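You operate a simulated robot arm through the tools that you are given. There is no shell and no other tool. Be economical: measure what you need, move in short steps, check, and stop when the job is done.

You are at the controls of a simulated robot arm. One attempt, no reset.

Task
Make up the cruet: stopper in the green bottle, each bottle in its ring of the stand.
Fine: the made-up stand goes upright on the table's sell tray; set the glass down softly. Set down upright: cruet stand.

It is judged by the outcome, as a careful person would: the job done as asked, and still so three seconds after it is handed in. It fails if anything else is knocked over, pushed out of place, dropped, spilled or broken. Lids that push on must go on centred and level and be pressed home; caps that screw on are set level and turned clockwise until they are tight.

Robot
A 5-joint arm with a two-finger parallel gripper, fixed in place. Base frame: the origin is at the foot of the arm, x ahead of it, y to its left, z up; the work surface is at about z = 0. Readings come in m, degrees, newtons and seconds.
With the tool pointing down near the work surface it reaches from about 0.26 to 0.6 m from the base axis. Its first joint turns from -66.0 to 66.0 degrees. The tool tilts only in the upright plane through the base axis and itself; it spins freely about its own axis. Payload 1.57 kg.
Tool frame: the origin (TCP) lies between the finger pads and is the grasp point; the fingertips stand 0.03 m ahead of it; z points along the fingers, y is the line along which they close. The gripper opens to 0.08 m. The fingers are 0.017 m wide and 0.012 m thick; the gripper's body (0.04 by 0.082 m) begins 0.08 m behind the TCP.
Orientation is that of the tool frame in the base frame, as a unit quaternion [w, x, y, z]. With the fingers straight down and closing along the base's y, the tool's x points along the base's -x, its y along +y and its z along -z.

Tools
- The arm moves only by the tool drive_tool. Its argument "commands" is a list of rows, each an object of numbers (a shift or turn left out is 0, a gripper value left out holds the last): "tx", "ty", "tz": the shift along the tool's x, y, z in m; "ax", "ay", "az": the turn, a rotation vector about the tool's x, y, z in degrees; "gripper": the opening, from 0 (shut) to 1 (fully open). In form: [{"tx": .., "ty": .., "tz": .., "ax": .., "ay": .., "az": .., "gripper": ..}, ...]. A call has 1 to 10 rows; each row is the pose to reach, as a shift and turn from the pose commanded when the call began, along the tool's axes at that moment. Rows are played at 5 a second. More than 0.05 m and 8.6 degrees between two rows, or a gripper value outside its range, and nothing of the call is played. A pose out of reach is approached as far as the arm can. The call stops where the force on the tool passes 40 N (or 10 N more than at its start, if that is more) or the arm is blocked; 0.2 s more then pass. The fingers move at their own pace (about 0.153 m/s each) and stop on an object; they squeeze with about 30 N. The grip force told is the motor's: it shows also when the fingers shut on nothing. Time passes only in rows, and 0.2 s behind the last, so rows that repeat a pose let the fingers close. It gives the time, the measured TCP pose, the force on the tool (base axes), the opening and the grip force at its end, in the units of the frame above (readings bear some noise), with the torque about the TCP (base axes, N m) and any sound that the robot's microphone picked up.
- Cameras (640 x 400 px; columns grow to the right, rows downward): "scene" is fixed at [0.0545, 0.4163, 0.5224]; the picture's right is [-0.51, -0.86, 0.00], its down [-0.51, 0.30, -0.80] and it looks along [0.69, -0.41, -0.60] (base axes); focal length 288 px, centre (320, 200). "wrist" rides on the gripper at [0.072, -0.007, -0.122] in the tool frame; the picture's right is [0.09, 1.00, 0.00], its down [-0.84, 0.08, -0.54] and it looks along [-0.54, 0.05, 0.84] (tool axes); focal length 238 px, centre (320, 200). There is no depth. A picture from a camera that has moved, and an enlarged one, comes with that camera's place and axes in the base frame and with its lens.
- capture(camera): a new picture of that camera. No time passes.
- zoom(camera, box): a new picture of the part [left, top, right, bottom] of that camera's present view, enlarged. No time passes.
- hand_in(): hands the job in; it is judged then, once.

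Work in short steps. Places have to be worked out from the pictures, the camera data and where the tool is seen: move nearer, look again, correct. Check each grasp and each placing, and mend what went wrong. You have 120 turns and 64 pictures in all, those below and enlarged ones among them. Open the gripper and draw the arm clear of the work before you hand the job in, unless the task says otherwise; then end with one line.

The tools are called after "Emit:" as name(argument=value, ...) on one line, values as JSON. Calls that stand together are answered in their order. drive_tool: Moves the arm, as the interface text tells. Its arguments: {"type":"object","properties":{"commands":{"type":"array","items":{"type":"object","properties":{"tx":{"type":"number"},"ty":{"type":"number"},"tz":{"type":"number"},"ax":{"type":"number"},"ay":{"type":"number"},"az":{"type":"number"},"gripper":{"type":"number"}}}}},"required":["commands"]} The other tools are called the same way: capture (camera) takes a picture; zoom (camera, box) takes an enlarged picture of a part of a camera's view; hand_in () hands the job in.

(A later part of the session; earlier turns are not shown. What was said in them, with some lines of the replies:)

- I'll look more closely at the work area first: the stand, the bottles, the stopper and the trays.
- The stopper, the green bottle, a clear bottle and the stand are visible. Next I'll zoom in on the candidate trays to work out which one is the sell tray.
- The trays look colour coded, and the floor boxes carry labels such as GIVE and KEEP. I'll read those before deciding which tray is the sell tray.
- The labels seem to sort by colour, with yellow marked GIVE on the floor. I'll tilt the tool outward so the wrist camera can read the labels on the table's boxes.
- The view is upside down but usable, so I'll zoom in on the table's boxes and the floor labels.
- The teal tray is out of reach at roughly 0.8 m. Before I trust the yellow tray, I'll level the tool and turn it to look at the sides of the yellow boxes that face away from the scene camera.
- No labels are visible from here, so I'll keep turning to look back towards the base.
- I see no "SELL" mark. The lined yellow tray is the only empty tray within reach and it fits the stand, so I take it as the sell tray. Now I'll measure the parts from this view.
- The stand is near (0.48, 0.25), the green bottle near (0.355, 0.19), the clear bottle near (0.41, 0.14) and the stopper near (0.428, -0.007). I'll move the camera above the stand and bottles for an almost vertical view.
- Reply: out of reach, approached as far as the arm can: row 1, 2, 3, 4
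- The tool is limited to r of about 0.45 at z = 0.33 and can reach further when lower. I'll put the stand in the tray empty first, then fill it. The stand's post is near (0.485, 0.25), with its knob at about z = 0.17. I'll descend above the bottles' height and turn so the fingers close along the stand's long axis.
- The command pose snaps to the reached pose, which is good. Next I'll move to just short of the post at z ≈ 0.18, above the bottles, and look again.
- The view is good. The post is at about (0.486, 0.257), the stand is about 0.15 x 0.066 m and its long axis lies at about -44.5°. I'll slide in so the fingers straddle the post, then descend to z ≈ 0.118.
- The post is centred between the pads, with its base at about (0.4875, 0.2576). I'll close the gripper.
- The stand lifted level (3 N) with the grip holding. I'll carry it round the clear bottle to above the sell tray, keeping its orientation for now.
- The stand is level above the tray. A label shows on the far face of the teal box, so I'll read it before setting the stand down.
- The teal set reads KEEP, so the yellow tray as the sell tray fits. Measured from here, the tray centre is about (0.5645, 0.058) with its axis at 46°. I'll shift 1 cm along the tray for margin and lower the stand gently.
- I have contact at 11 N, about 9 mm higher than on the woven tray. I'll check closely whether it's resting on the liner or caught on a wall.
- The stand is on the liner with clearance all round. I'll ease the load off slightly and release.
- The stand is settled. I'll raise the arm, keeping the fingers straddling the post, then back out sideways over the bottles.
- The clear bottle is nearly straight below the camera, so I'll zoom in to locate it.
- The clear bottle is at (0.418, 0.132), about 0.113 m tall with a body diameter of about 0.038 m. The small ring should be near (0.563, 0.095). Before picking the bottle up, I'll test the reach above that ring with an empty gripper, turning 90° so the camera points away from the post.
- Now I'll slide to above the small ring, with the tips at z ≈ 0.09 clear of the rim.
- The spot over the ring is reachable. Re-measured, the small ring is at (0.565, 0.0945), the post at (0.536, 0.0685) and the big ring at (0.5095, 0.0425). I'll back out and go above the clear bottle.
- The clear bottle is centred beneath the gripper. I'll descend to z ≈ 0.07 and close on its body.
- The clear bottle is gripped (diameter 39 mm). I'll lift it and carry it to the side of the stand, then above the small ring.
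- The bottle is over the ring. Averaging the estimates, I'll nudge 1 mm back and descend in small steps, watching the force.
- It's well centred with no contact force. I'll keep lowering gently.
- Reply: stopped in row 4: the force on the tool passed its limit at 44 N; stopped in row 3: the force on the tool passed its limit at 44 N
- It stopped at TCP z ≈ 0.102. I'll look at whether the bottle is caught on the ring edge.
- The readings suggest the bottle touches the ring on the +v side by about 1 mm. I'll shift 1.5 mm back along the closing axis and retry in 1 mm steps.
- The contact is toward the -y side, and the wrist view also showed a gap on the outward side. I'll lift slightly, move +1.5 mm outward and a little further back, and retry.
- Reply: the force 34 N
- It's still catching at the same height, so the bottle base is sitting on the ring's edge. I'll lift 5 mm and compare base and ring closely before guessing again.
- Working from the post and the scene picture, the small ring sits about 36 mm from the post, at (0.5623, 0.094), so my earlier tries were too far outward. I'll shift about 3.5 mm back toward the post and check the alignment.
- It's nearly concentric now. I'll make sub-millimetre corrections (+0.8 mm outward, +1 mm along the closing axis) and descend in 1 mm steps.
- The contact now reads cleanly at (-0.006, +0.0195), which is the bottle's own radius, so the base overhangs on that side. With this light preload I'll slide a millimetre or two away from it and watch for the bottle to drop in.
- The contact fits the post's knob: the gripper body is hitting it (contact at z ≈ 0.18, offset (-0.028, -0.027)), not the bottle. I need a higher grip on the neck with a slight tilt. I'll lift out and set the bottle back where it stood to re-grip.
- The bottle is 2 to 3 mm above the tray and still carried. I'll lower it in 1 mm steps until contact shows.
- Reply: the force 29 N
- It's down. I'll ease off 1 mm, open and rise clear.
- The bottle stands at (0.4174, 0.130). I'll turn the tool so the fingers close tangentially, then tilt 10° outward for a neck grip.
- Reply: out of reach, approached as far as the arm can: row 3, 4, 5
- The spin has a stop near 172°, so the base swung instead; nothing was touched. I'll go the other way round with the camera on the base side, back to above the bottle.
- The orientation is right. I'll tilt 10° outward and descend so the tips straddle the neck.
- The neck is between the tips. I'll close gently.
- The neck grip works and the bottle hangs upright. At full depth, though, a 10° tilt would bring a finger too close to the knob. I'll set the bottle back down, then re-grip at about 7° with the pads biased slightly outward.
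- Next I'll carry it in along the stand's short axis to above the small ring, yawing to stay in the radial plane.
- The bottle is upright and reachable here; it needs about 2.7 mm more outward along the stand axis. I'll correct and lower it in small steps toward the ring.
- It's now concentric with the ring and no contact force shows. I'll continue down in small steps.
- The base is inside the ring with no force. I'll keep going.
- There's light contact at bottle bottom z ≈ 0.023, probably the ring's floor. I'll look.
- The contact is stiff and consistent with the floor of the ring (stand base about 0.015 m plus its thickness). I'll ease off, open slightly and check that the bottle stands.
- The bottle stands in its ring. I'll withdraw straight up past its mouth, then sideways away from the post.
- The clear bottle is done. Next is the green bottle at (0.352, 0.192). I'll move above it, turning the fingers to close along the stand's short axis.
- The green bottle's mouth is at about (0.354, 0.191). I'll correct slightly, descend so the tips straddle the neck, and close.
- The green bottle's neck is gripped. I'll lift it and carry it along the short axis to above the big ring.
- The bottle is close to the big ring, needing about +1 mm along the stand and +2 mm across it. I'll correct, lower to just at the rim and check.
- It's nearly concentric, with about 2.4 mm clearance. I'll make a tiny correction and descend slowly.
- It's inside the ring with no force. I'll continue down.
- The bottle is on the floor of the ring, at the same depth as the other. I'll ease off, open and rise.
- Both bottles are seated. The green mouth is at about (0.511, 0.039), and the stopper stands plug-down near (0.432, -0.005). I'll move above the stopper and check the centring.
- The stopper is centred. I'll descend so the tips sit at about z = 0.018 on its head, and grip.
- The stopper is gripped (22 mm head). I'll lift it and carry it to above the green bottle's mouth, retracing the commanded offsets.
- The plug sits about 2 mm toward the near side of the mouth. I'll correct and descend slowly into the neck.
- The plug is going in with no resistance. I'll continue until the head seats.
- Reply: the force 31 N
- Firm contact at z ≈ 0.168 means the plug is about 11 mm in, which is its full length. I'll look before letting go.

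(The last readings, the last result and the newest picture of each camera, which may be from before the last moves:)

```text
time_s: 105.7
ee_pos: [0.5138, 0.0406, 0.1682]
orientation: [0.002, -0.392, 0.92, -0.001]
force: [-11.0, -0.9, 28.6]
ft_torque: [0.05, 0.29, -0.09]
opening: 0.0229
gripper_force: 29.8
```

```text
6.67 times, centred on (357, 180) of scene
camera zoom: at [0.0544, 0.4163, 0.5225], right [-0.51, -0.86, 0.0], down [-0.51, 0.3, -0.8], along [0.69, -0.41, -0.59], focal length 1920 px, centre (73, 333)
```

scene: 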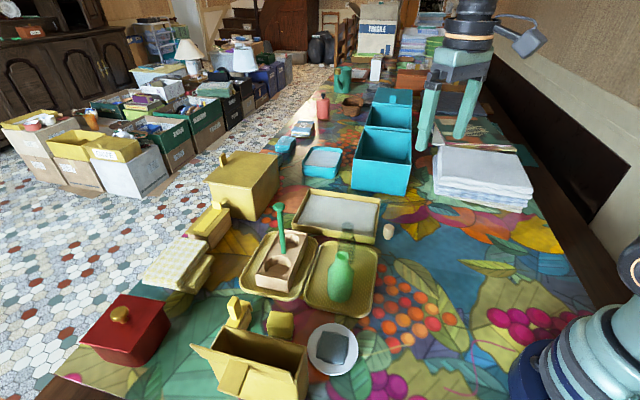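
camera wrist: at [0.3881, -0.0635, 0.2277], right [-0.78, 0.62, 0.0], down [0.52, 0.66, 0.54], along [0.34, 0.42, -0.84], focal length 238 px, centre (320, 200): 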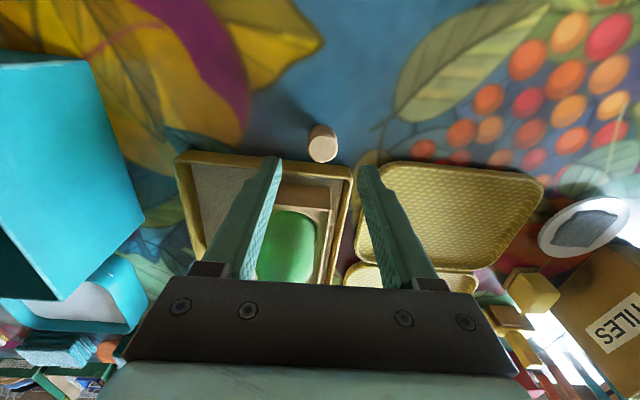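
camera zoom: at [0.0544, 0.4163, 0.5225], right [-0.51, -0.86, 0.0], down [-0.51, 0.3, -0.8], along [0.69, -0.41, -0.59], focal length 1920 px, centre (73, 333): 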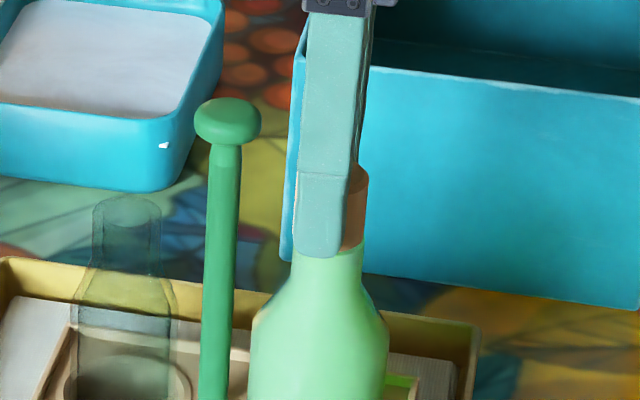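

The head is seated level and concentric on the lip. I'll release in place, rise and draw clear.

Emit:
drive_tool(commands=[{"tz": -0.0008}, {"tz": -0.0008, "gripper": 0.4}, {"tz": -0.0008, "gripper": 0.5}, {"tz": -0.0008, "gripper": 0.5}, {"tz": -0.02}, {"tz": -0.04}, {"tz": -0.055}, {"tz": -0.055}])

Emit:
drive_tool(commands=[{"tx": 0.03, "tz": -0.01}, {"tx": 0.06, "tz": -0.03}, {"tx": 0.09, "tz": -0.05}, {"tx": 0.12, "tz": -0.06}, {"tx": 0.12, "tz": -0.06}])

Emit:
zoom(camera="scene", box=[290, 145, 400, 245])

```text
time_s: 107.5
ee_pos: [0.5134, 0.04, 0.2206]
orientation: [0.002, -0.392, 0.92, 0.0]
force: [0.0, -0.8, -0.2]
ft_torque: [-0.01, 0.0, 0.02]
opening: 0.0399
gripper_force: 0.1
```

```text
time_s: 108.7
ee_pos: [0.4301, -0.0445, 0.2777]
orientation: [0.001, -0.392, 0.92, -0.001]
force: [-0.7, -0.7, -0.7]
ft_torque: [0.03, -0.01, 0.0]
opening: 0.0399
gripper_force: 0.1
```

```text
4.00 times, centred on (345, 195) of scene
camera zoom: at [0.0545, 0.4163, 0.5224], right [-0.51, -0.86, 0.0], down [-0.51, 0.3, -0.8], along [0.69, -0.41, -0.6], focal length 1152 px, centre (220, 220)
```

zoom: 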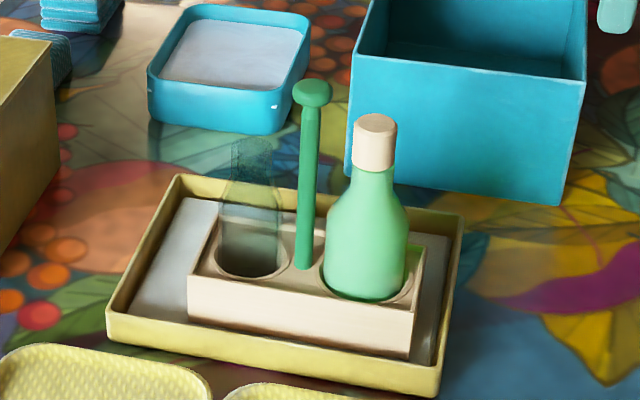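

The stopper is level in the green bottle, both bottles stand in their rings and the stand is upright on the tray. I'll open the gripper fully, then hand in.

Emit:
drive_tool(commands=[{"gripper": 1.0}, {"gripper": 1.0}, {"gripper": 1.0}])

Emit:
hand_in()

```text
time_s: 109.5
ee_pos: [0.4312, -0.0445, 0.2783]
orientation: [0.001, -0.391, 0.92, 0.0]
force: [0.1, -0.3, -0.2]
ft_torque: [0.02, 0.01, 0.03]
opening: 0.08
gripper_force: 0.1
```

```text
The job is handed in.
```

I made up the cruet and handed it in: stopper pressed into the green bottle, both bottles in their rings, stand upright on the yellow tray. I took that to be the sell tray because it carries no label, the teal set is marked KEEP and the teal tray is out of reach.
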